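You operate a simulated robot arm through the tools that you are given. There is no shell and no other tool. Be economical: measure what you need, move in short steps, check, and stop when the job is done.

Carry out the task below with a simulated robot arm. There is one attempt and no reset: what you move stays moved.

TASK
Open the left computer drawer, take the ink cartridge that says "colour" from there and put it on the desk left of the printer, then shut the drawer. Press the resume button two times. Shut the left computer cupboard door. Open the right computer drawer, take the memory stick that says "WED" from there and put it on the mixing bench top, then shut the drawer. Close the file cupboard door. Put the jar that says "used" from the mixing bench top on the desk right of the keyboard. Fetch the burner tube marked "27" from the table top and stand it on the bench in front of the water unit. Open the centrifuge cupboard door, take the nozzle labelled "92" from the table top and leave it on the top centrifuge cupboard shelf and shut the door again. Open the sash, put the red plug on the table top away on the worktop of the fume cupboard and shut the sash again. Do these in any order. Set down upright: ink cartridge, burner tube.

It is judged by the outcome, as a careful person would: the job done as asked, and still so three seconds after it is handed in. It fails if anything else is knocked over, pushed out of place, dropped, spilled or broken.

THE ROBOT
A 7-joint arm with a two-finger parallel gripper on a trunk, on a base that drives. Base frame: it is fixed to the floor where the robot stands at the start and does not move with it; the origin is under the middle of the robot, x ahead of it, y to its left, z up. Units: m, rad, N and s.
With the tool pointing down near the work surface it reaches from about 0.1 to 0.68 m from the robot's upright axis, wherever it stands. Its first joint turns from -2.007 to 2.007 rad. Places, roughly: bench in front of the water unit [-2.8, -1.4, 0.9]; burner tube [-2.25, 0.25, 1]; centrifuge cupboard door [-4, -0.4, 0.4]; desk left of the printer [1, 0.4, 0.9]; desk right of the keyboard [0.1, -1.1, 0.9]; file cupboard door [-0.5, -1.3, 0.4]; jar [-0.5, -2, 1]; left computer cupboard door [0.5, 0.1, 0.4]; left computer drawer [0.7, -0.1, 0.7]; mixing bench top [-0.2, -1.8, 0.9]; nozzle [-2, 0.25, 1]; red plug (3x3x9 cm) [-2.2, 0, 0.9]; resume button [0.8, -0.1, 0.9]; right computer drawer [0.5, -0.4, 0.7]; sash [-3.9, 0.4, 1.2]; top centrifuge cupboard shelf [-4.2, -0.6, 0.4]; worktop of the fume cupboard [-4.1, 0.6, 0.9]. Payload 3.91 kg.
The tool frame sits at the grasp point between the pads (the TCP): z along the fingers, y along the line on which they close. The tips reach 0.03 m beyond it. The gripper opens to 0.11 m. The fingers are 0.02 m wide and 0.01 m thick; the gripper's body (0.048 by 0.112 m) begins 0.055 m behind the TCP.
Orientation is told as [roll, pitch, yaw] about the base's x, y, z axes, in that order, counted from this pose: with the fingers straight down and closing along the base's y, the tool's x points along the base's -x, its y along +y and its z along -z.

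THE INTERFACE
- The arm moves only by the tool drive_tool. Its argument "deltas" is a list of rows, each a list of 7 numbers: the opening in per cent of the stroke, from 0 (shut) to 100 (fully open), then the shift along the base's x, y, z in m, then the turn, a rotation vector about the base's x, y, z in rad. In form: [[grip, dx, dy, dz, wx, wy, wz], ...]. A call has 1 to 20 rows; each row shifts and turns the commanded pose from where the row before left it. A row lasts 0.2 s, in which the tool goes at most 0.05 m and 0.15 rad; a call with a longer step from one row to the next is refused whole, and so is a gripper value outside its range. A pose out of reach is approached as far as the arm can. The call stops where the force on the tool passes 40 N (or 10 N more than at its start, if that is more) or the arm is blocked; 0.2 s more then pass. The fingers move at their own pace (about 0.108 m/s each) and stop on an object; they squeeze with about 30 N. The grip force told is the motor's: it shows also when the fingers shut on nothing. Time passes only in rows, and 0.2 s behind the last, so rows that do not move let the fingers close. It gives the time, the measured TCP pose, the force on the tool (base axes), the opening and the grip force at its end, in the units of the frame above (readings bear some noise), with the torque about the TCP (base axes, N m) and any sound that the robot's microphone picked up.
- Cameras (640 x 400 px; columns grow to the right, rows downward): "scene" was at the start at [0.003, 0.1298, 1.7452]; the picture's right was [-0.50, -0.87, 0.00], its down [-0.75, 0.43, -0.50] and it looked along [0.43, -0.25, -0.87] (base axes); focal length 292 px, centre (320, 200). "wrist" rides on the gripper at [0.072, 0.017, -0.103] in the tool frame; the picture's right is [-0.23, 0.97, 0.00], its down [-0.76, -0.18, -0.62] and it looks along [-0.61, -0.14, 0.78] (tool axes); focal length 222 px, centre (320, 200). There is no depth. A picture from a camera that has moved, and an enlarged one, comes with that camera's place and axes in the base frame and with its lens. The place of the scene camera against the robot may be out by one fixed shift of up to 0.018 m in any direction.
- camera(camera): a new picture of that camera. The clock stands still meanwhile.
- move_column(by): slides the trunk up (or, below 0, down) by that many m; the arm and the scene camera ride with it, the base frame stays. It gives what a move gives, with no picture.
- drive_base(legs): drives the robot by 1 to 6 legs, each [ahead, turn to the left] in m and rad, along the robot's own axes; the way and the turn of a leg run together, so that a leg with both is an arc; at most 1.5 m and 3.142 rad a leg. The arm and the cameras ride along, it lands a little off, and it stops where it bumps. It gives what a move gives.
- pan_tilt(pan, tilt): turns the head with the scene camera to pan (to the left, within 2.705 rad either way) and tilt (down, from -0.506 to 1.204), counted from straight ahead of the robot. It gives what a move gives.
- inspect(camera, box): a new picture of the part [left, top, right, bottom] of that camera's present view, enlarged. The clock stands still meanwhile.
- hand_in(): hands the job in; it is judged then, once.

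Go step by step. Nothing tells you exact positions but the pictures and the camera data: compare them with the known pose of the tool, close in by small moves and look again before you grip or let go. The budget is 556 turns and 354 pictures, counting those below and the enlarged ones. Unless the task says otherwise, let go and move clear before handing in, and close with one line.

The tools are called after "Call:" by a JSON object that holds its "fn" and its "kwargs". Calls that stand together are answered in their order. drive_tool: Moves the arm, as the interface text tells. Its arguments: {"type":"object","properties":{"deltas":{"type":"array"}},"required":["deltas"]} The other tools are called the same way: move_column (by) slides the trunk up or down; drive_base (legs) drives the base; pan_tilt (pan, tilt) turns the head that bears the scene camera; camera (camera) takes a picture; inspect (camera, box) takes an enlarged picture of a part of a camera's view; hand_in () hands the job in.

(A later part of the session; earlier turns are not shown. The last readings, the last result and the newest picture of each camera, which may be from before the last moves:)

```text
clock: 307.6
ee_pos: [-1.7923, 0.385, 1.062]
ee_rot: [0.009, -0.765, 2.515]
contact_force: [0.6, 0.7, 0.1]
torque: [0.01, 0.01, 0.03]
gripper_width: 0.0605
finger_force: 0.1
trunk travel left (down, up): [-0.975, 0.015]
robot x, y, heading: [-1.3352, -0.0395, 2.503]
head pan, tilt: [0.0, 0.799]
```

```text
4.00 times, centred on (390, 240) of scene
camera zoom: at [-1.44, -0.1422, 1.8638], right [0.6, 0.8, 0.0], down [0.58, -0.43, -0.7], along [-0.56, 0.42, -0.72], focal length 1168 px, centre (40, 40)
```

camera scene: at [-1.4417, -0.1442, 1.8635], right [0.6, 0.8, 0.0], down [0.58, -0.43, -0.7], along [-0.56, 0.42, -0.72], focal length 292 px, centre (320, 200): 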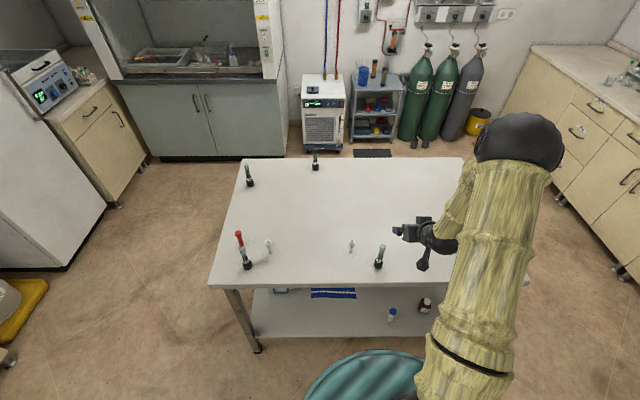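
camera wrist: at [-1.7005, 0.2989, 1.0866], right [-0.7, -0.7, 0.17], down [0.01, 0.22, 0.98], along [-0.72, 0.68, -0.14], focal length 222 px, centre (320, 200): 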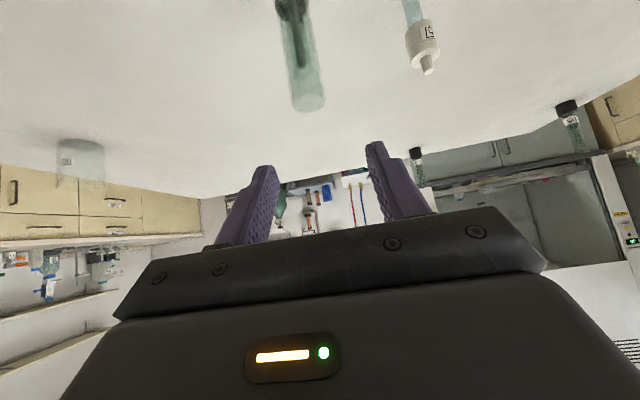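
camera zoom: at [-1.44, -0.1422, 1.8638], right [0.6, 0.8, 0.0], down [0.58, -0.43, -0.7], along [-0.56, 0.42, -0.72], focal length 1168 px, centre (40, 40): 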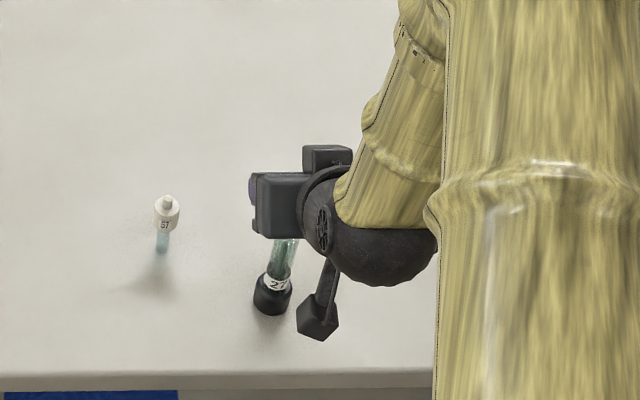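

Call:
{"fn": "drive_tool", "kwargs": {"deltas": [[55, -0.005, 0.004, -0.03, 0, 0, 0], [55, 0, 0, -0.03, 0, 0, 0], [55, 0, 0, -0.03, 0, 0, 0], [55, 0, 0, -0.02, 0, 0, 0]]}}

Call:
{"fn": "camera", "kwargs": {"camera": "wrist"}}

```text
clock: 308.6
ee_pos: [-1.7969, 0.3886, 0.9523]
ee_rot: [0.01, -0.768, 2.514]
contact_force: [-0.6, -0.7, -0.1]
torque: [-0.04, 0.01, 0.0]
gripper_width: 0.0605
finger_force: 0.0
trunk travel left (down, up): [-0.975, 0.015]
robot x, y, heading: [-1.3338, -0.0423, 2.502]
head pan, tilt: [0.0, 0.799]
```

```text
216 pictures are left
camera wrist: at [-1.7057, 0.3034, 0.9784], right [-0.7, -0.7, 0.17], down [0.01, 0.22, 0.98], along [-0.72, 0.68, -0.14], focal length 222 px, centre (320, 200)
```

wrist: 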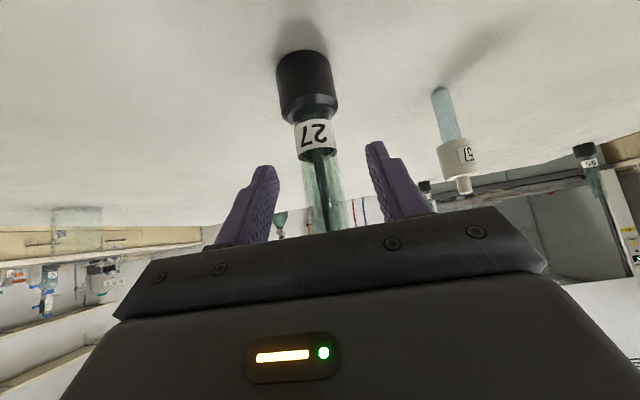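

Tube 27 is between the fingers just above its label. I close and lift slightly.

Call:
{"fn": "drive_tool", "kwargs": {"deltas": [[0, 0, 0, 0, 0, 0, 0], [0, 0, 0, 0, 0, 0, 0], [0, 0, 0, 0, 0, 0, 0], [0, 0, 0, 0.02, 0, 0, 0], [0, 0, 0, 0.03, 0, 0, 0]]}}

Call:
{"fn": "camera", "kwargs": {"camera": "wrist"}}

```text
clock: 309.8
ee_pos: [-1.796, 0.3886, 1.0044]
ee_rot: [0.011, -0.769, 2.514]
contact_force: [-0.1, 0.3, -0.7]
torque: [0.0, 0.02, 0.02]
gripper_width: 0.0211
finger_force: 24.9
trunk travel left (down, up): [-0.975, 0.015]
robot x, y, heading: [-1.3378, -0.0452, 2.498]
head pan, tilt: [0.0, 0.799]
```

```text
215 pictures are left
camera wrist: at [-1.7055, 0.3021, 1.0295], right [-0.7, -0.7, 0.17], down [0.01, 0.22, 0.98], along [-0.72, 0.68, -0.14], focal length 222 px, centre (320, 200)
```

wrist: 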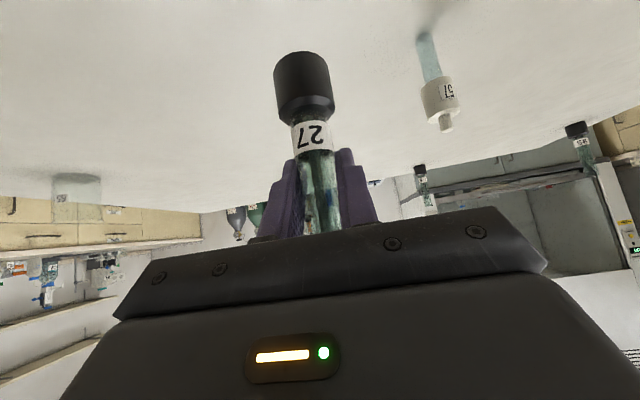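

Held. I lift, retract, and carry it toward the sink bench.

Call:
{"fn": "drive_tool", "kwargs": {"deltas": [[0, 0, 0, 0.04, 0, 0, 0], [0, 0, 0, 0.04, 0, 0, 0], [0, 0, 0, 0.04, 0, 0, 0], [0, 0, 0, 0.04, 0, 0, 0], [0, 0.033, -0.024, 0, 0, 0, 0], [0, 0.033, -0.024, 0, 0, 0, 0], [0, 0.033, -0.024, 0, 0, 0, 0]]}}

Call:
{"fn": "drive_base", "kwargs": {"legs": [[-0.1, 0], [0, 1.59], [0.9, 0], [0, -0.785], [0.5, 0], [0, 0.785]]}}

Call:
{"fn": "camera", "kwargs": {"camera": "scene"}}

Call:
{"fn": "camera", "kwargs": {"camera": "wrist"}}

```text
clock: 311.4
ee_pos: [-1.6979, 0.3157, 1.1641]
ee_rot: [0.012, -0.768, 2.515]
contact_force: [0.6, 0.0, -0.3]
torque: [-0.02, 0.02, 0.01]
gripper_width: 0.0209
finger_force: 24.8
trunk travel left (down, up): [-0.975, 0.015]
robot x, y, heading: [-1.3334, -0.0433, 2.501]
head pan, tilt: [0.0, 0.799]
```

```text
clock: 327.4
ee_pos: [-2.6165, -1.2753, 1.1627]
ee_rot: [0.01, -0.767, -2.181]
contact_force: [0.2, 0.9, -0.8]
torque: [0.01, -0.03, 0.0]
gripper_width: 0.021
finger_force: 24.8
trunk travel left (down, up): [-0.975, 0.015]
robot x, y, heading: [-2.2651, -0.906, -2.193]
head pan, tilt: [0.0, 0.799]
```

```text
214 pictures are left
camera scene: at [-2.1461, -1.0039, 1.8637], right [-0.81, 0.58, 0.0], down [0.42, 0.58, -0.7], along [-0.41, -0.57, -0.72], focal length 292 px, centre (320, 200)
```

scene: 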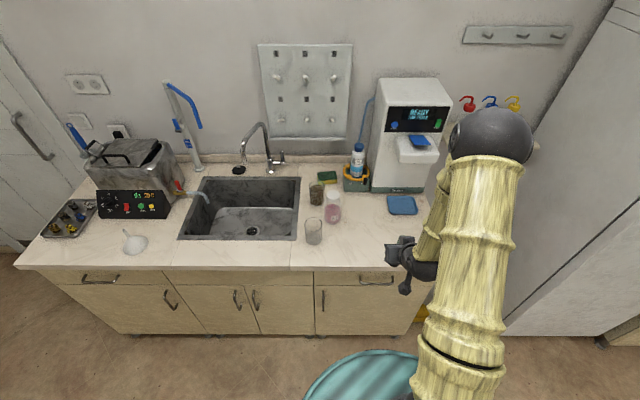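

```text
213 pictures are left
camera wrist: at [-2.533, -1.1831, 1.1887], right [0.71, -0.69, 0.17], down [-0.22, 0.01, 0.98], along [-0.67, -0.73, -0.14], focal length 222 px, centre (320, 200)
```

wrist: 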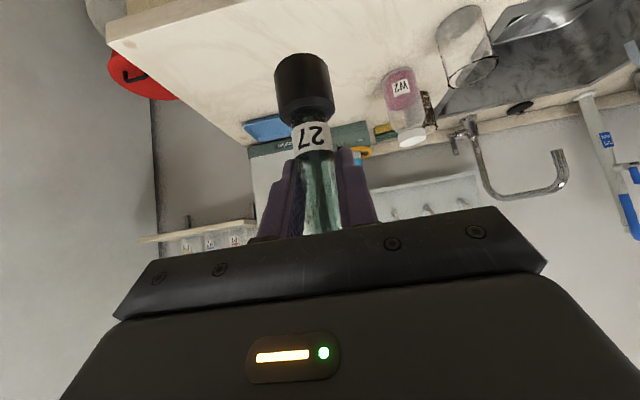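

The water unit is at right on the bench; the clear spot in front of it is about (-2.84, -1.40). I move in and lower partway.

Call:
{"fn": "drive_base", "kwargs": {"legs": [[0.08, 0]]}}

Call:
{"fn": "drive_tool", "kwargs": {"deltas": [[0, -0.036, -0.012, 0, 0, 0, 0], [0, -0.036, -0.012, 0, 0, 0, 0], [0, -0.036, -0.012, 0, 0, 0, 0], [0, -0.036, -0.012, 0, 0, 0, 0], [0, -0.036, -0.012, 0, 0, 0, 0], [0, 0, 0, -0.04, 0, 0, 0], [0, 0, 0, -0.04, 0, 0, 0], [0, 0, 0, -0.04, 0, 0, 0]]}}

Call:
{"fn": "camera", "kwargs": {"camera": "wrist"}}

Call:
{"fn": "camera", "kwargs": {"camera": "scene"}}

```text
clock: 328.5
ee_pos: [-2.664, -1.3436, 1.1623]
ee_rot: [0.009, -0.765, -2.179]
contact_force: [0.3, -0.4, -1.5]
torque: [-0.01, -0.02, -0.02]
gripper_width: 0.0209
finger_force: 25.0
trunk travel left (down, up): [-0.975, 0.015]
robot x, y, heading: [-2.3124, -0.9699, -2.19]
head pan, tilt: [0.0, 0.799]
```

```text
clock: 330.3
ee_pos: [-2.8434, -1.4013, 1.0409]
ee_rot: [0.01, -0.766, -2.177]
contact_force: [-0.7, 0.3, -1.3]
torque: [-0.01, 0.02, 0.01]
gripper_width: 0.021
finger_force: 24.5
trunk travel left (down, up): [-0.975, 0.015]
robot x, y, heading: [-2.3109, -0.9775, -2.188]
head pan, tilt: [0.0, 0.799]
```

```text
212 pictures are left
camera wrist: at [-2.7603, -1.3094, 1.0667], right [0.71, -0.68, 0.17], down [-0.22, 0.01, 0.98], along [-0.67, -0.73, -0.14], focal length 222 px, centre (320, 200)
```

wrist: 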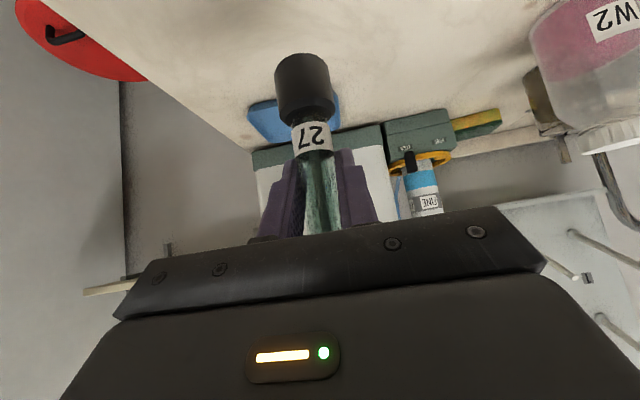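

```text
211 pictures are left
camera scene: at [-2.1938, -1.0701, 1.8638], right [-0.81, 0.58, 0.0], down [0.42, 0.58, -0.7], along [-0.4, -0.57, -0.72], focal length 292 px, centre (320, 200)
```

scene: 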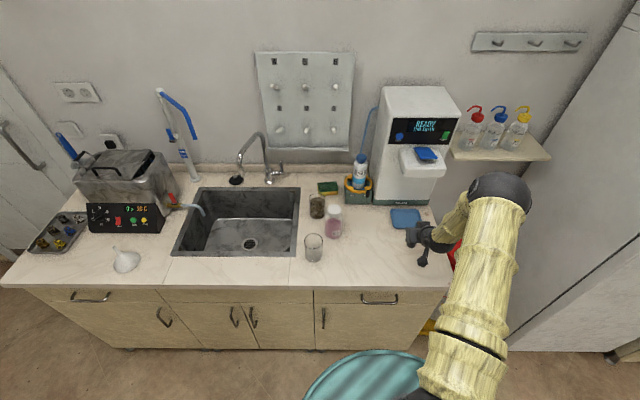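

Call:
{"fn": "drive_tool", "kwargs": {"deltas": [[0, 0.016, -0.0116, -0.03, 0, 0, 0], [0, 0, 0, -0.03, 0, 0, 0], [0, 0, 0, -0.01, 0, 0, 0], [0, 0, 0, 0, 0, 0, 0]]}}

Call:
{"fn": "camera", "kwargs": {"camera": "wrist"}}

```text
clock: 331.3
ee_pos: [-2.8271, -1.4114, 0.9738]
ee_rot: [0.01, -0.765, -2.178]
contact_force: [0.6, 0.2, -0.1]
torque: [0.01, -0.01, 0.01]
gripper_width: 0.0209
finger_force: 25.3
trunk travel left (down, up): [-0.975, 0.015]
robot x, y, heading: [-2.3096, -0.9745, -2.191]
head pan, tilt: [0.0, 0.799]
```

```text
210 pictures are left
camera wrist: at [-2.7433, -1.3205, 0.9979], right [0.71, -0.68, 0.17], down [-0.22, 0.01, 0.98], along [-0.67, -0.73, -0.14], focal length 222 px, centre (320, 200)
```

wrist: 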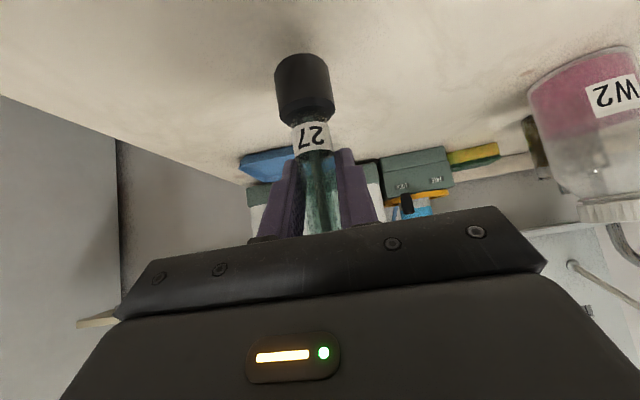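

Call:
{"fn": "drive_tool", "kwargs": {"deltas": [[0, 0, 0, -0.005, 0, 0, 0], [0, 0, 0, -0.004, 0, 0, 0], [0, 0, 0, -0.003, 0, 0, 0]]}}

```text
clock: 332.1
ee_pos: [-2.8264, -1.4132, 0.9624]
ee_rot: [0.009, -0.766, -2.178]
contact_force: [-0.5, -0.6, -0.4]
torque: [0.01, 0.0, 0.0]
gripper_width: 0.0212
finger_force: 25.0
trunk travel left (down, up): [-0.975, 0.015]
robot x, y, heading: [-2.3073, -0.971, -2.189]
head pan, tilt: [0.0, 0.799]
```

Call:
{"fn": "drive_tool", "kwargs": {"deltas": [[0, 0, 0, -0.004, 0, 0, 0], [0, 0, 0, -0.003, 0, 0, 0]]}}

Call:
{"fn": "inspect", "kwargs": {"camera": "wrist", "box": [220, 20, 420, 200]}}

```text
clock: 332.7
ee_pos: [-2.8257, -1.4132, 0.9541]
ee_rot: [0.012, -0.766, -2.179]
contact_force: [-0.5, 0.1, -0.4]
torque: [-0.02, 0.0, 0.03]
gripper_width: 0.0211
finger_force: 25.3
trunk travel left (down, up): [-0.975, 0.015]
robot x, y, heading: [-2.3106, -0.9734, -2.189]
head pan, tilt: [0.0, 0.799]
```

```text
2.22 times, centred on (320, 110) of wrist
camera zoom: at [-2.7426, -1.321, 0.98], right [0.71, -0.68, 0.17], down [-0.22, 0.01, 0.98], along [-0.67, -0.73, -0.14], focal length 494 px, centre (320, 400)
```

zoom: 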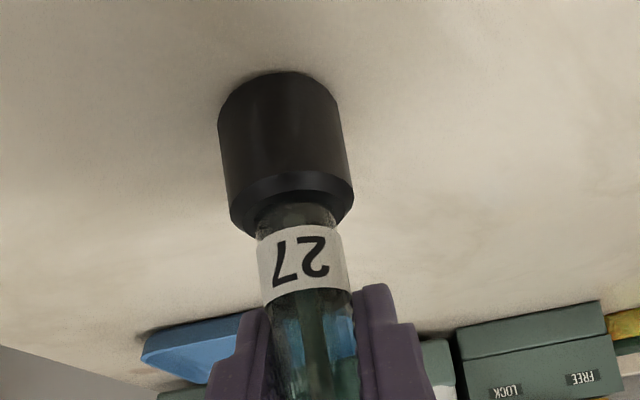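

Call:
{"fn": "drive_tool", "kwargs": {"deltas": [[0, 0, 0, -0.003, 0, 0, 0], [0, 0, 0, -0.003, 0, 0, 0], [0, 0, 0, -0.003, 0, 0, 0]]}}

```text
clock: 333.5
ee_pos: [-2.8274, -1.4135, 0.9481]
ee_rot: [0.009, -0.774, -2.177]
contact_force: [1.0, -3.0, 18.0]
torque: [-0.07, 0.09, -0.01]
gripper_width: 0.0213
finger_force: 24.5
trunk travel left (down, up): [-0.975, 0.015]
robot x, y, heading: [-2.3084, -0.9722, -2.188]
head pan, tilt: [0.0, 0.799]
```

Standing on the bench now. I ease the pressure, release, and back off upward.

Call:
{"fn": "drive_tool", "kwargs": {"deltas": [[0, 0, 0, 0.004, 0, 0, 0], [0, 0, 0, 0, 0, 0, 0], [25, 0, 0, 0, 0, 0, 0], [40, 0, 0, 0, 0, 0, 0], [55, 0, 0, 0, 0, 0, 0]]}}

Call:
{"fn": "camera", "kwargs": {"camera": "wrist"}}

```text
clock: 334.7
ee_pos: [-2.8269, -1.4116, 0.9499]
ee_rot: [0.009, -0.766, -2.178]
contact_force: [-0.2, 0.8, 0.2]
torque: [-0.03, 0.01, -0.01]
gripper_width: 0.0605
finger_force: 0.1
trunk travel left (down, up): [-0.975, 0.015]
robot x, y, heading: [-2.3094, -0.9734, -2.19]
head pan, tilt: [0.0, 0.799]
```

```text
208 pictures are left
camera wrist: at [-2.7431, -1.32, 0.975], right [0.71, -0.68, 0.17], down [-0.22, 0.01, 0.98], along [-0.67, -0.73, -0.14], focal length 222 px, centre (320, 200)
```

wrist: 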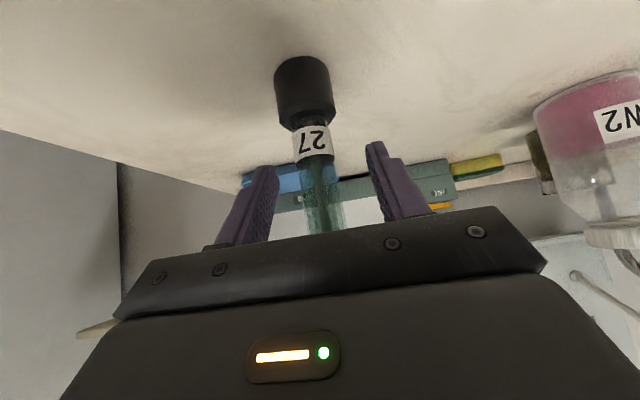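

Released. I withdraw, then drive toward the fume cupboard and the centrifuge cupboard.

Call:
{"fn": "drive_tool", "kwargs": {"deltas": [[55, 0, 0, 0.04, 0, 0, 0], [55, 0, 0, 0.04, 0, 0, 0], [55, 0, 0, 0.04, 0, 0, 0], [55, 0, 0, 0.04, 0, 0, 0], [0, 0.023, 0.0325, 0.02, 0, 0, 0], [0, 0.023, 0.0325, 0.02, 0, 0, 0], [0, 0.023, 0.0325, 0.02, 0, 0, 0], [0, 0.023, 0.0325, 0, 0, 0, 0]]}}

Call:
{"fn": "camera", "kwargs": {"camera": "wrist"}}

Call:
{"fn": "drive_base", "kwargs": {"legs": [[-0.2, 0], [0, -1.571], [1.1, 0]]}}

Call:
{"fn": "pan_tilt", "kwargs": {"pan": 0.45, "tilt": 0.6}}

Call:
{"fn": "camera", "kwargs": {"camera": "scene"}}

```text
clock: 336.5
ee_pos: [-2.7339, -1.2822, 1.1717]
ee_rot: [0.014, -0.767, -2.178]
contact_force: [0.2, 0.5, -0.3]
torque: [0.0, -0.02, 0.0]
gripper_width: 0.0
finger_force: 29.8
trunk travel left (down, up): [-0.975, 0.015]
robot x, y, heading: [-2.3134, -0.9703, -2.191]
head pan, tilt: [0.0, 0.799]
```

```text
207 pictures are left
camera wrist: at [-2.6506, -1.1896, 1.1968], right [0.71, -0.68, 0.17], down [-0.22, 0.01, 0.98], along [-0.67, -0.73, -0.14], focal length 222 px, centre (320, 200)
```

wrist: 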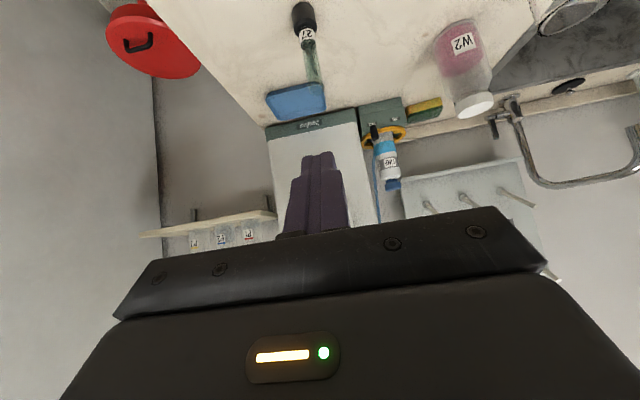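

```text
clock: 347.0
ee_pos: [-3.417, 0.2116, 1.17]
ee_rot: [0.012, -0.765, 2.565]
contact_force: [-0.8, 0.5, 0.3]
torque: [0.01, 0.0, -0.03]
gripper_width: 0.0
finger_force: 29.8
trunk travel left (down, up): [-0.975, 0.015]
robot x, y, heading: [-3.0954, -0.2021, 2.554]
head pan, tilt: [0.0, 0.799]
```

```text
clock: 347.9
ee_pos: [-3.4175, 0.212, 1.1703]
ee_rot: [0.01, -0.767, 2.565]
contact_force: [0.1, -0.4, -0.5]
torque: [-0.03, 0.01, 0.0]
gripper_width: 0.0002
finger_force: 30.1
trunk travel left (down, up): [-0.975, 0.015]
robot x, y, heading: [-3.0943, -0.2034, 2.558]
head pan, tilt: [0.45, 0.6]
```

```text
206 pictures are left
camera scene: at [-3.2118, -0.3398, 1.8806], right [0.14, 0.99, 0.0], down [0.56, -0.08, -0.82], along [-0.82, 0.11, -0.57], focal length 292 px, centre (320, 200)
```

scene: 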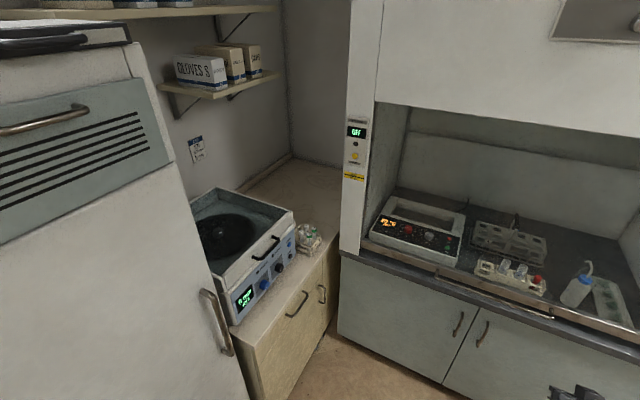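

Call:
{"fn": "inspect", "kwargs": {"camera": "scene", "box": [330, 90, 640, 370]}}

Call:
{"fn": "inspect", "kwargs": {"camera": "scene", "box": [180, 180, 360, 400]}}

```text
1.43 times, centred on (485, 230) of scene
camera zoom: at [-3.2118, -0.3398, 1.8806], right [0.14, 0.99, 0.0], down [0.56, -0.08, -0.82], along [-0.82, 0.11, -0.57], focal length 417 px, centre (84, 157)
```

zoom: 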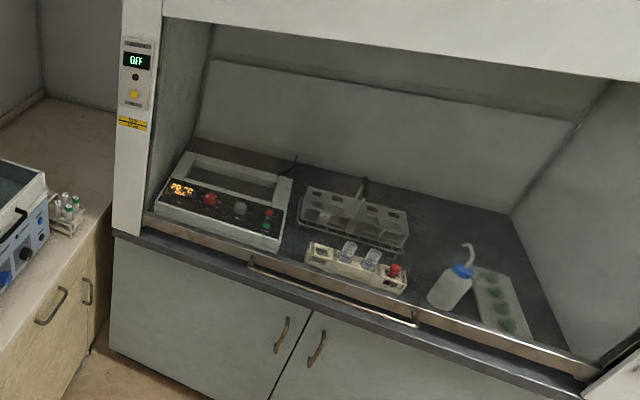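

```text
1.82 times, centred on (270, 290) of scene
camera zoom: at [-3.2118, -0.3398, 1.8806], right [0.14, 0.99, 0.0], down [0.56, -0.08, -0.82], along [-0.82, 0.11, -0.57], focal length 531 px, centre (411, 36)
```

zoom: 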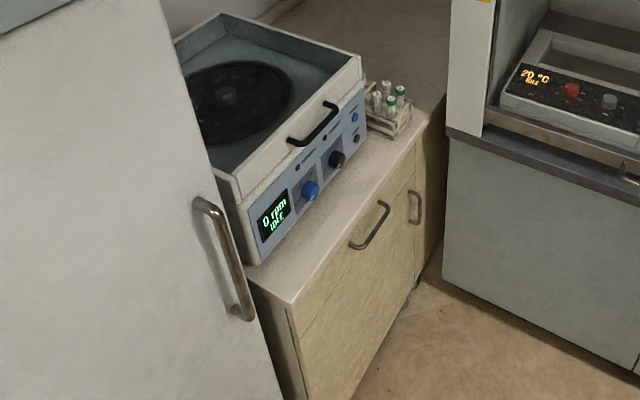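

The sash (handle bar at its bottom) and the centrifuge cupboard's door (vertical handle near the fume cupboard) are in view. I'll first look at the cupboard door from squarely in front, reversing in so that the hand stays clear.

Call:
{"fn": "drive_base", "kwargs": {"legs": [[0, -3.14], [0, -0.04], [-0.5, 0], [0, -1.571]]}}

Call:
{"fn": "pan_tilt", "kwargs": {"pan": 0.0, "tilt": 0.9}}

Call:
{"fn": "camera", "kwargs": {"camera": "scene"}}

Call:
{"fn": "camera", "kwargs": {"camera": "wrist"}}

```text
clock: 362.7
ee_pos: [-3.925, -0.1299, 1.1715]
ee_rot: [0.009, -0.766, -2.297]
contact_force: [0.1, 0.5, -0.4]
torque: [0.02, 0.01, 0.0]
gripper_width: 0.0
finger_force: 29.9
trunk travel left (down, up): [-0.975, 0.015]
robot x, y, heading: [-3.4663, 0.1288, -2.315]
head pan, tilt: [0.45, 0.6]
```

```text
clock: 363.6
ee_pos: [-3.9253, -0.1304, 1.1715]
ee_rot: [0.009, -0.766, -2.295]
contact_force: [0.2, 0.6, 0.1]
torque: [0.0, 0.01, -0.03]
gripper_width: 0.0
finger_force: 29.9
trunk travel left (down, up): [-0.975, 0.015]
robot x, y, heading: [-3.4689, 0.1289, -2.311]
head pan, tilt: [0.0, 0.901]
```

```text
203 pictures are left
camera scene: at [-3.3607, 0.0248, 1.8559], right [-0.74, 0.67, 0.0], down [0.53, 0.58, -0.62], along [-0.42, -0.46, -0.78], focal length 292 px, centre (320, 200)
```

scene: 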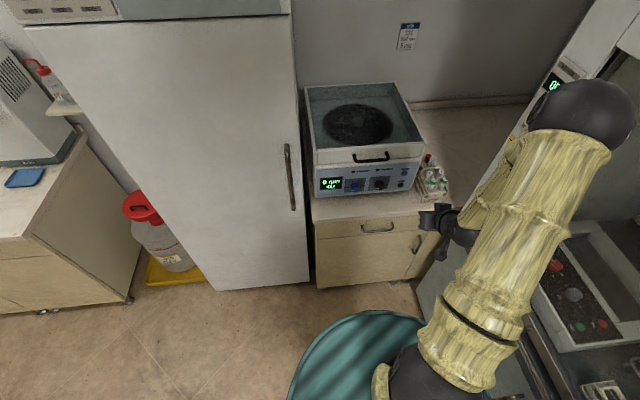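

```text
202 pictures are left
camera wrist: at [-3.8306, -0.048, 1.1965], right [0.63, -0.76, 0.17], down [-0.22, 0.03, 0.98], along [-0.75, -0.65, -0.14], focal length 222 px, centre (320, 200)
```

wrist: 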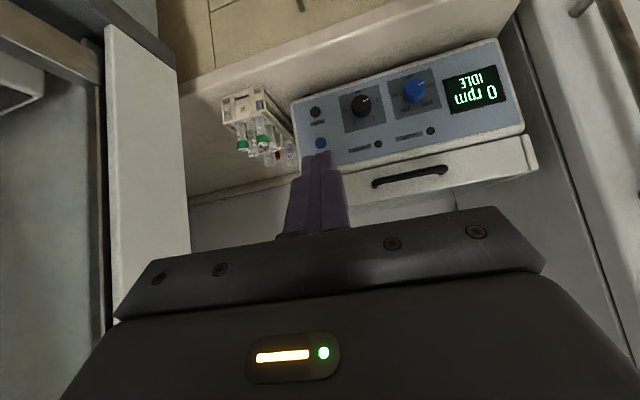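

Call:
{"fn": "inspect", "kwargs": {"camera": "scene", "box": [300, 180, 470, 310]}}

Call:
{"fn": "pan_tilt", "kwargs": {"pan": 0.3, "tilt": 1.15}}

Call:
{"fn": "camera", "kwargs": {"camera": "scene"}}

```text
3.08 times, centred on (385, 245) of scene
camera zoom: at [-3.3607, 0.0248, 1.8559], right [-0.74, 0.67, 0.0], down [0.53, 0.58, -0.62], along [-0.42, -0.46, -0.78], focal length 898 px, centre (120, 62)
```

zoom: 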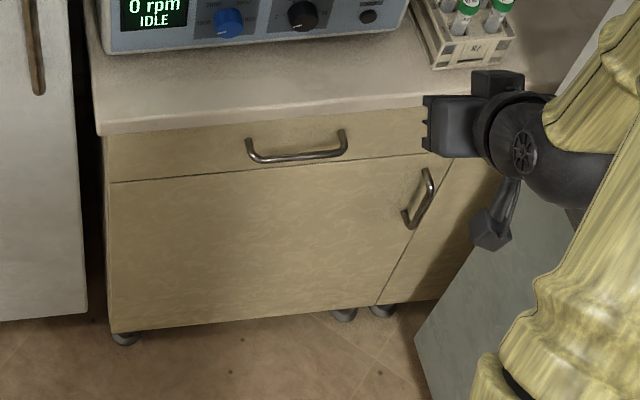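

```text
clock: 364.4
ee_pos: [-3.9238, -0.1303, 1.1716]
ee_rot: [0.009, -0.766, -2.295]
contact_force: [-0.8, -0.1, -0.2]
torque: [0.02, 0.01, 0.01]
gripper_width: 0.0
finger_force: 29.7
trunk travel left (down, up): [-0.975, 0.015]
robot x, y, heading: [-3.4679, 0.1291, -2.31]
head pan, tilt: [0.3, 1.15]
```

```text
200 pictures are left
camera scene: at [-3.3353, 0.0268, 1.839], right [-0.91, 0.42, 0.0], down [0.39, 0.83, -0.41], along [-0.17, -0.37, -0.91], focal length 292 px, centre (320, 200)
```

scene: 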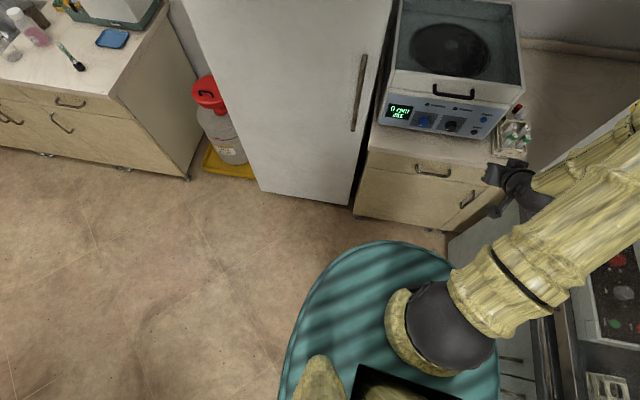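

The door spans n from -2.815 to -3.335 (hinge on the freezer side), with the handle bar at about n -3.31, l -2.585, z 0.61. I shift the base a little toward the fume side to leave the door's swing free.

Call:
{"fn": "drive_base", "kwargs": {"legs": [[0, 0.36], [-0.3, 0], [0, -0.3], [0.2, 0], [0, 0.06]]}}

Call:
{"fn": "move_column", "kwargs": {"by": -0.3}}

Call:
{"fn": "camera", "kwargs": {"camera": "wrist"}}

Call:
{"fn": "camera", "kwargs": {"camera": "scene"}}

```text
clock: 370.2
ee_pos: [-3.909, -0.0643, 1.1715]
ee_rot: [0.012, -0.767, -2.177]
contact_force: [0.1, -0.7, -0.4]
torque: [0.01, -0.01, 0.02]
gripper_width: 0.0
finger_force: 29.6
trunk travel left (down, up): [-0.975, 0.015]
robot x, y, heading: [-3.4909, 0.249, -2.192]
head pan, tilt: [0.3, 1.15]
```

```text
clock: 373.2
ee_pos: [-3.9083, -0.0627, 0.8709]
ee_rot: [0.011, -0.767, -2.179]
contact_force: [0.2, 0.9, -0.3]
torque: [0.01, 0.03, -0.01]
gripper_width: 0.0004
finger_force: 29.8
trunk travel left (down, up): [-0.675, 0.315]
robot x, y, heading: [-3.4885, 0.2474, -2.189]
head pan, tilt: [0.3, 1.15]
```

```text
199 pictures are left
camera wrist: at [-3.8257, 0.0289, 0.8966], right [0.71, -0.68, 0.17], down [-0.22, 0.01, 0.98], along [-0.67, -0.73, -0.14], focal length 222 px, centre (320, 200)
```

wrist: 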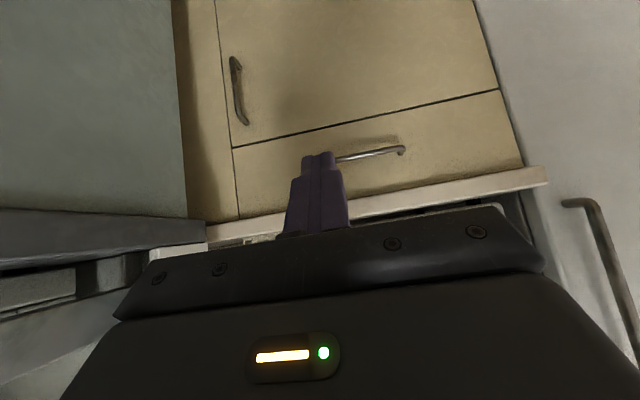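

```text
198 pictures are left
camera scene: at [-3.341, 0.1612, 1.5389], right [-0.95, 0.31, 0.0], down [0.28, 0.87, -0.41], along [-0.13, -0.39, -0.91], focal length 292 px, centre (320, 200)
```

scene: 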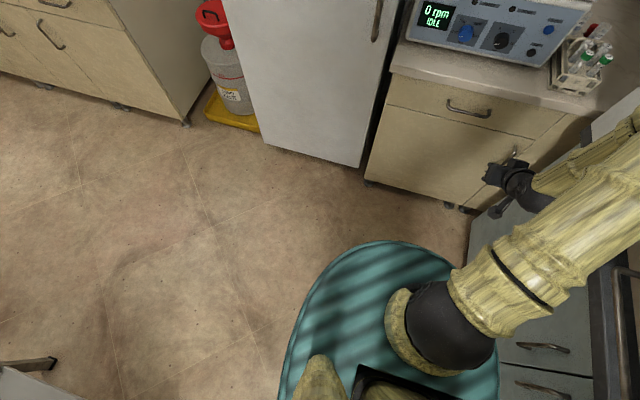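

Call:
{"fn": "drive_tool", "kwargs": {"deltas": [[45, 0, 0, 0, -0.1042, 0.0726, 0], [45, 0, 0, 0, -0.1042, 0.0726, 0], [45, 0, 0, 0, -0.1042, 0.0726, 0], [45, 0, 0, 0, -0.1042, 0.0726, 0], [45, 0, 0, 0, -0.1042, 0.0726, 0]]}}

Call:
{"fn": "move_column", "kwargs": {"by": -0.27}}

Call:
{"fn": "camera", "kwargs": {"camera": "wrist"}}

Call:
{"fn": "camera", "kwargs": {"camera": "scene"}}

```text
clock: 374.4
ee_pos: [-3.9095, -0.0639, 0.8705]
ee_rot: [0.008, -1.403, -2.173]
contact_force: [-0.4, -0.5, -1.0]
torque: [-0.02, 0.0, 0.01]
gripper_width: 0.0497
finger_force: 0.1
trunk travel left (down, up): [-0.675, 0.315]
robot x, y, heading: [-3.4887, 0.2497, -2.186]
head pan, tilt: [0.3, 1.15]
```

```text
clock: 377.1
ee_pos: [-3.9091, -0.0641, 0.6014]
ee_rot: [0.005, -1.401, -2.173]
contact_force: [-0.2, 0.2, 0.2]
torque: [0.0, -0.04, -0.02]
gripper_width: 0.0496
finger_force: 0.1
trunk travel left (down, up): [-0.405, 0.585]
robot x, y, heading: [-3.4871, 0.2471, -2.188]
head pan, tilt: [0.3, 1.15]
```

```text
197 pictures are left
camera wrist: at [-3.8315, 0.021, 0.5478], right [0.78, -0.58, 0.22], down [0.13, 0.5, 0.86], along [-0.61, -0.64, 0.47], focal length 222 px, centre (320, 200)
```

wrist: 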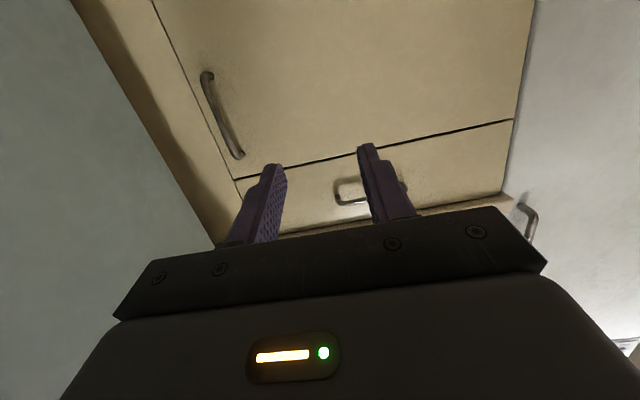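

```text
196 pictures are left
camera scene: at [-3.341, 0.1613, 1.2689], right [-0.95, 0.31, 0.0], down [0.28, 0.87, -0.41], along [-0.13, -0.39, -0.91], focal length 292 px, centre (320, 200)
```

scene: 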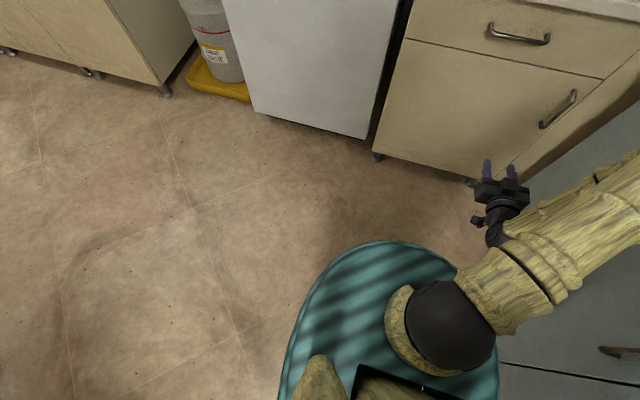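

Call:
{"fn": "drive_tool", "kwargs": {"deltas": [[45, -0.0388, -0.0085, -0.002, 0, 0, 0], [45, -0.0388, -0.0085, -0.002, 0, 0, 0], [45, -0.0388, -0.0085, -0.002, 0, 0, 0], [45, -0.0388, -0.0085, -0.002, 0, 0, 0], [45, -0.0388, -0.0085, -0.002, 0, 0, 0], [45, -0.0388, -0.0085, -0.002, 0, 0, 0]]}}

Call:
{"fn": "camera", "kwargs": {"camera": "wrist"}}

Call:
{"fn": "camera", "kwargs": {"camera": "scene"}}

```text
clock: 378.5
ee_pos: [-4.1421, -0.1155, 0.5898]
ee_rot: [0.006, -1.402, -2.171]
contact_force: [0.2, -0.5, 0.4]
torque: [-0.02, 0.0, -0.01]
gripper_width: 0.0493
finger_force: 0.1
trunk travel left (down, up): [-0.405, 0.585]
robot x, y, heading: [-3.4844, 0.2493, -2.186]
head pan, tilt: [0.3, 1.15]
```

```text
195 pictures are left
camera wrist: at [-4.0639, -0.0311, 0.537], right [0.78, -0.58, 0.22], down [0.13, 0.5, 0.86], along [-0.61, -0.64, 0.47], focal length 222 px, centre (320, 200)
```

wrist: 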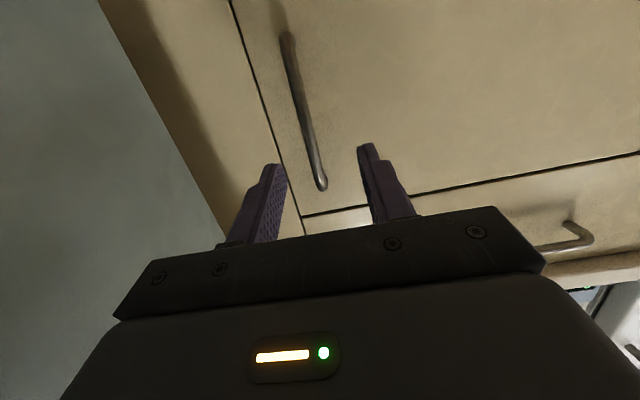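

```text
194 pictures are left
camera scene: at [-3.3409, 0.1613, 1.2689], right [-0.95, 0.31, 0.0], down [0.28, 0.87, -0.41], along [-0.13, -0.39, -0.91], focal length 292 px, centre (320, 200)
```

scene: 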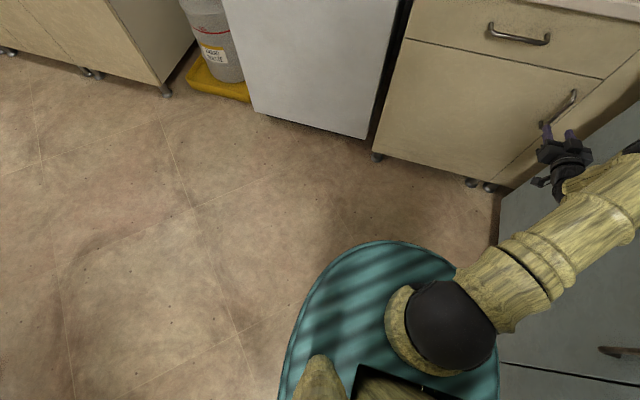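

Call:
{"fn": "drive_tool", "kwargs": {"deltas": [[45, -0.0237, -0.028, -0.005, 0, 0, 0], [45, -0.0237, -0.028, -0.005, 0, 0, 0], [0, 0, 0, 0, 0, 0, 0], [0, 0, 0, 0, 0, 0, 0], [0, 0, 0, 0, 0, 0, 0]]}}

Call:
{"fn": "camera", "kwargs": {"camera": "wrist"}}

```text
clock: 379.7
ee_pos: [-4.1912, -0.1669, 0.5789]
ee_rot: [0.008, -1.4, -2.176]
contact_force: [-16.1, 13.0, -2.1]
torque: [0.81, -0.39, -0.43]
gripper_width: 0.0109
finger_force: 44.7
trunk travel left (down, up): [-0.405, 0.585]
robot x, y, heading: [-3.4859, 0.2457, -2.185]
head pan, tilt: [0.3, 1.15]
```

```text
193 pictures are left
camera wrist: at [-4.1126, -0.0841, 0.5261], right [0.78, -0.58, 0.22], down [0.13, 0.5, 0.86], along [-0.61, -0.64, 0.46], focal length 222 px, centre (320, 200)
```

wrist: 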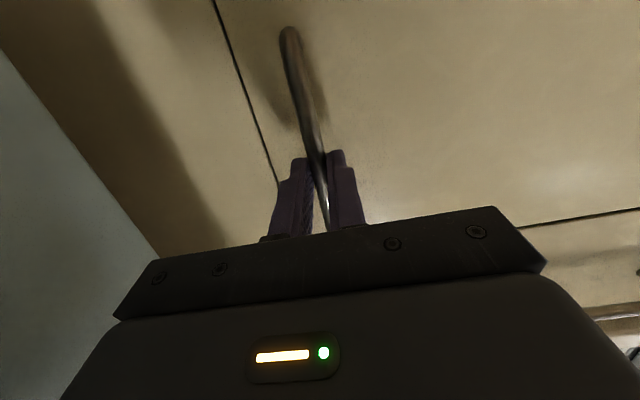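

Handle gripped. I pull the door along its arc.

Call:
{"fn": "drive_tool", "kwargs": {"deltas": [[0, 0.0266, 0.0297, 0, 0, 0, -0.08], [0, 0.0288, 0.0275, 0, 0, 0, -0.08], [0, 0.0309, 0.0251, 0, 0, 0, -0.08], [0, 0.0328, 0.0225, 0, 0, 0, -0.08]]}}

Call:
{"fn": "camera", "kwargs": {"camera": "scene"}}

```text
clock: 380.7
ee_pos: [-4.0669, -0.0696, 0.579]
ee_rot: [0.022, -1.4, -2.499]
contact_force: [4.5, -6.8, -6.3]
torque: [0.5, -0.53, 0.31]
gripper_width: 0.0113
finger_force: 44.8
trunk travel left (down, up): [-0.405, 0.585]
robot x, y, heading: [-3.4856, 0.2469, -2.181]
head pan, tilt: [0.3, 1.15]
```

```text
192 pictures are left
camera scene: at [-3.3414, 0.1606, 1.2689], right [-0.95, 0.31, 0.0], down [0.28, 0.87, -0.41], along [-0.13, -0.39, -0.91], focal length 292 px, centre (320, 200)
```

scene: 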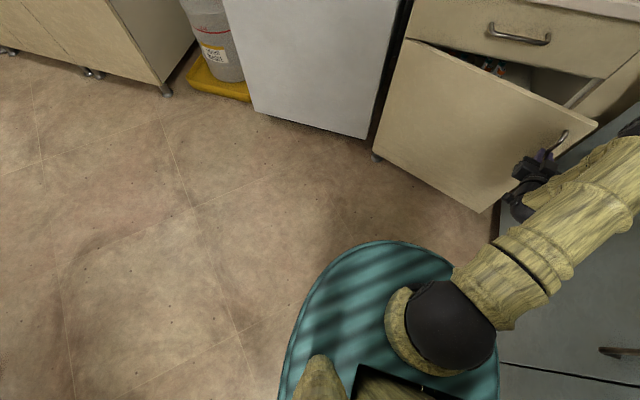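

Call:
{"fn": "drive_tool", "kwargs": {"deltas": [[0, 0.0345, 0.0198, 0, 0, 0, -0.08], [0, 0.036, 0.017, 0, 0, 0, -0.08], [0, 0.0372, 0.0141, 0, 0, 0, -0.08]]}}

Call:
{"fn": "camera", "kwargs": {"camera": "scene"}}

```text
clock: 381.6
ee_pos: [-3.9642, -0.0259, 0.58]
ee_rot: [0.065, -1.401, -2.756]
contact_force: [2.6, -4.9, 0.0]
torque: [0.66, -0.05, 0.24]
gripper_width: 0.0113
finger_force: 44.7
trunk travel left (down, up): [-0.405, 0.585]
robot x, y, heading: [-3.485, 0.245, -2.183]
head pan, tilt: [0.3, 1.15]
stopped in row 3: the force on the tool passed its limit (the readings are from after the stop); the commanded pose is now the measured one
```

```text
191 pictures are left
camera scene: at [-3.3409, 0.161, 1.2691], right [-0.95, 0.31, 0.0], down [0.28, 0.87, -0.41], along [-0.13, -0.39, -0.91], focal length 292 px, centre (320, 200)
```

scene: 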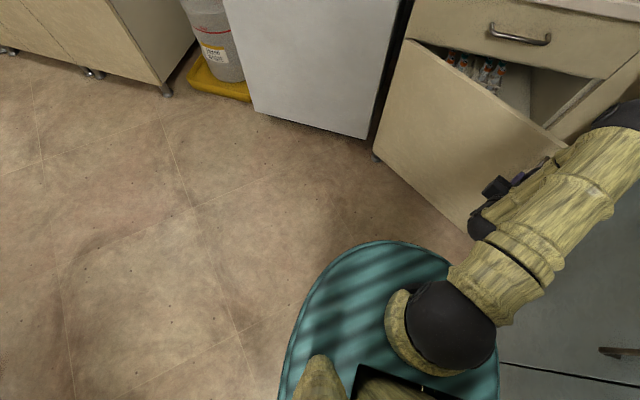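

The door is about 31° open. I release the handle and back out along the tool axis, then back the base a bit to leave room for the swing.

Call:
{"fn": "drive_tool", "kwargs": {"deltas": [[50, 0, 0, 0, 0, 0, 0], [50, 0, 0, 0, 0, 0, 0], [50, 0.025, 0.01, 0, 0, 0, 0], [50, 0.025, 0.01, 0, 0, 0, 0], [50, 0.025, 0.01, 0, 0, 0, 0]]}}

Call:
{"fn": "camera", "kwargs": {"camera": "wrist"}}

Call:
{"fn": "camera", "kwargs": {"camera": "scene"}}

```text
clock: 382.8
ee_pos: [-3.8887, 0.0049, 0.5793]
ee_rot: [0.046, -1.405, -2.743]
contact_force: [0.3, -1.7, 0.5]
torque: [0.04, -0.01, -0.02]
gripper_width: 0.0548
finger_force: 0.0
trunk travel left (down, up): [-0.405, 0.585]
robot x, y, heading: [-3.4877, 0.2485, -2.188]
head pan, tilt: [0.3, 1.15]
```

```text
190 pictures are left
camera wrist: at [-3.7788, 0.0386, 0.5262], right [0.39, -0.89, 0.23], down [0.36, 0.38, 0.85], along [-0.85, -0.24, 0.47], focal length 222 px, centre (320, 200)
```

wrist: 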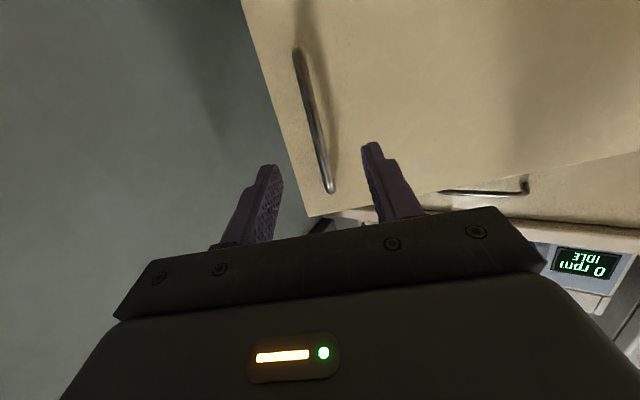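

```text
189 pictures are left
camera scene: at [-3.3389, 0.1595, 1.2685], right [-0.95, 0.31, 0.0], down [0.28, 0.87, -0.41], along [-0.13, -0.39, -0.91], focal length 292 px, centre (320, 200)
```

scene: 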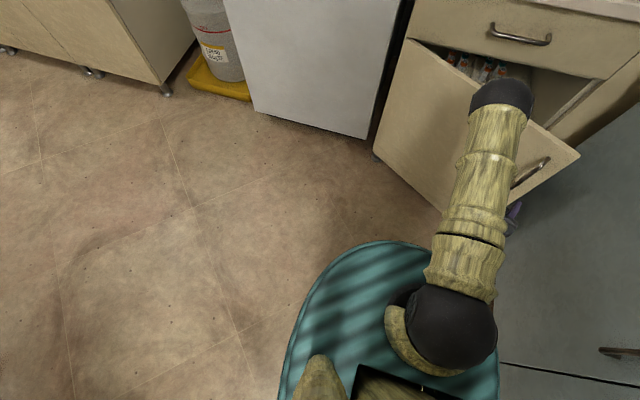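

Call:
{"fn": "drive_base", "kwargs": {"legs": [[-0.13, 0]]}}

Call:
{"fn": "drive_tool", "kwargs": {"deltas": [[0, -0.0305, 0.0218, 0, 0, 0, 0.1375], [0, -0.0305, 0.0218, 0, 0, 0, 0.1375], [0, -0.0305, 0.0218, 0, 0, 0, 0.1375], [0, -0.0305, 0.0218, 0, 0, 0, 0.1375], [0, -0.0218, -0.0305, 0, 0, 0, 0], [0, -0.0218, -0.0305, 0, 0, 0, 0], [0, -0.0218, -0.0305, 0, 0, 0, 0]]}}

Call:
{"fn": "camera", "kwargs": {"camera": "wrist"}}

Call:
{"fn": "camera", "kwargs": {"camera": "scene"}}

```text
clock: 384.0
ee_pos: [-3.8116, 0.1121, 0.5774]
ee_rot: [0.066, -1.402, -2.759]
contact_force: [-0.7, 0.6, 0.3]
torque: [-0.01, 0.03, 0.0]
gripper_width: 0.0551
finger_force: 0.0
trunk travel left (down, up): [-0.405, 0.585]
robot x, y, heading: [-3.4088, 0.3566, -2.184]
head pan, tilt: [0.3, 1.15]
```

```text
clock: 385.0
ee_pos: [-3.9582, 0.1332, 0.7169]
ee_rot: [3.061, -1.384, 1.065]
contact_force: [0.6, 0.0, -0.6]
torque: [0.02, -0.01, -0.03]
gripper_width: 0.0
finger_force: 30.4
trunk travel left (down, up): [-0.405, 0.585]
robot x, y, heading: [-3.412, 0.3545, -2.189]
head pan, tilt: [0.3, 1.15]
stopped in row 4: the arm was blocked; the commanded pose is now the measured one
```

```text
188 pictures are left
camera wrist: at [-3.8947, 0.1963, 0.6296], right [0.83, -0.5, 0.24], down [0.26, 0.73, 0.63], along [-0.49, -0.46, 0.74], focal length 222 px, centre (320, 200)
```

wrist: 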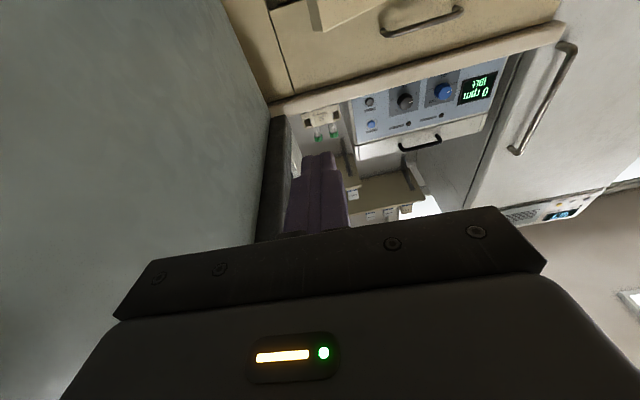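

```text
187 pictures are left
camera scene: at [-3.2638, 0.2686, 1.2688], right [-0.95, 0.31, 0.0], down [0.28, 0.87, -0.41], along [-0.13, -0.39, -0.91], focal length 292 px, centre (320, 200)
```

scene: 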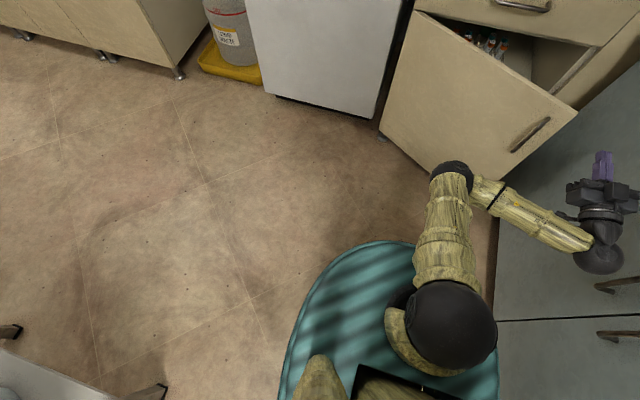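

The arm settled in an odd posture with the tool tipped up beside the fume cabinet. I bring the pitch back in small steps.

Call:
{"fn": "drive_tool", "kwargs": {"deltas": [[0, 0.005, 0.01, -0.02, 0.102, -0.0567, 0], [0, 0.005, 0.01, -0.02, 0.102, -0.0567, 0], [0, 0.005, 0.01, -0.03, 0.102, -0.0567, 0]]}}

Call:
{"fn": "camera", "kwargs": {"camera": "scene"}}

```text
clock: 385.7
ee_pos: [-3.9581, 0.131, 0.7604]
ee_rot: [-3.085, -1.418, 0.94]
contact_force: [-0.1, 0.5, -0.7]
torque: [0.02, 0.0, 0.0]
gripper_width: 0.0002
finger_force: 30.2
trunk travel left (down, up): [-0.405, 0.585]
robot x, y, heading: [-3.4122, 0.3553, -2.182]
head pan, tilt: [0.3, 1.15]
stopped in row 3: the arm was blocked; the commanded pose is now the measured one
```

```text
186 pictures are left
camera scene: at [-3.2647, 0.2694, 1.2689], right [-0.95, 0.31, 0.0], down [0.28, 0.87, -0.41], along [-0.13, -0.39, -0.91], focal length 292 px, centre (320, 200)
```

scene: 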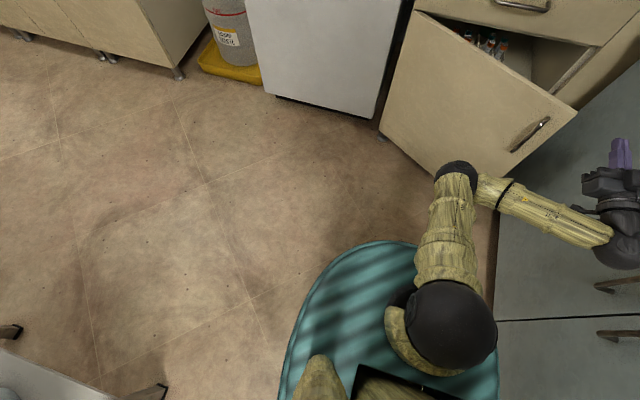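

The wrist is against the fume cabinet front. I move the hand away from it (+n) first.

Call:
{"fn": "drive_tool", "kwargs": {"deltas": [[0, 0.027, -0.0194, 0, 0, 0, 0], [0, 0.027, -0.0194, 0, 0, 0, 0], [0, 0.027, -0.0194, 0, 0, 0, 0]]}}

Call:
{"fn": "camera", "kwargs": {"camera": "scene"}}

```text
clock: 386.5
ee_pos: [-3.875, 0.0721, 0.7574]
ee_rot: [-3.107, -1.428, 0.963]
contact_force: [-0.8, 0.3, -0.7]
torque: [0.02, 0.01, 0.01]
gripper_width: 0.0002
finger_force: 30.1
trunk travel left (down, up): [-0.405, 0.585]
robot x, y, heading: [-3.4093, 0.3552, -2.182]
head pan, tilt: [0.3, 1.15]
```

```text
185 pictures are left
camera scene: at [-3.2648, 0.2696, 1.2689], right [-0.95, 0.31, 0.0], down [0.28, 0.87, -0.41], along [-0.13, -0.39, -0.91], focal length 292 px, centre (320, 200)
```

scene: 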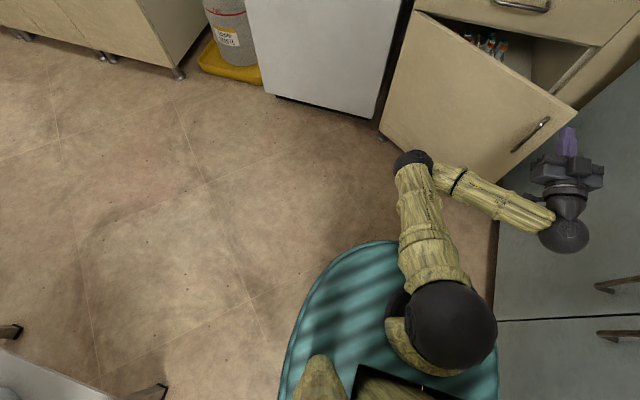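

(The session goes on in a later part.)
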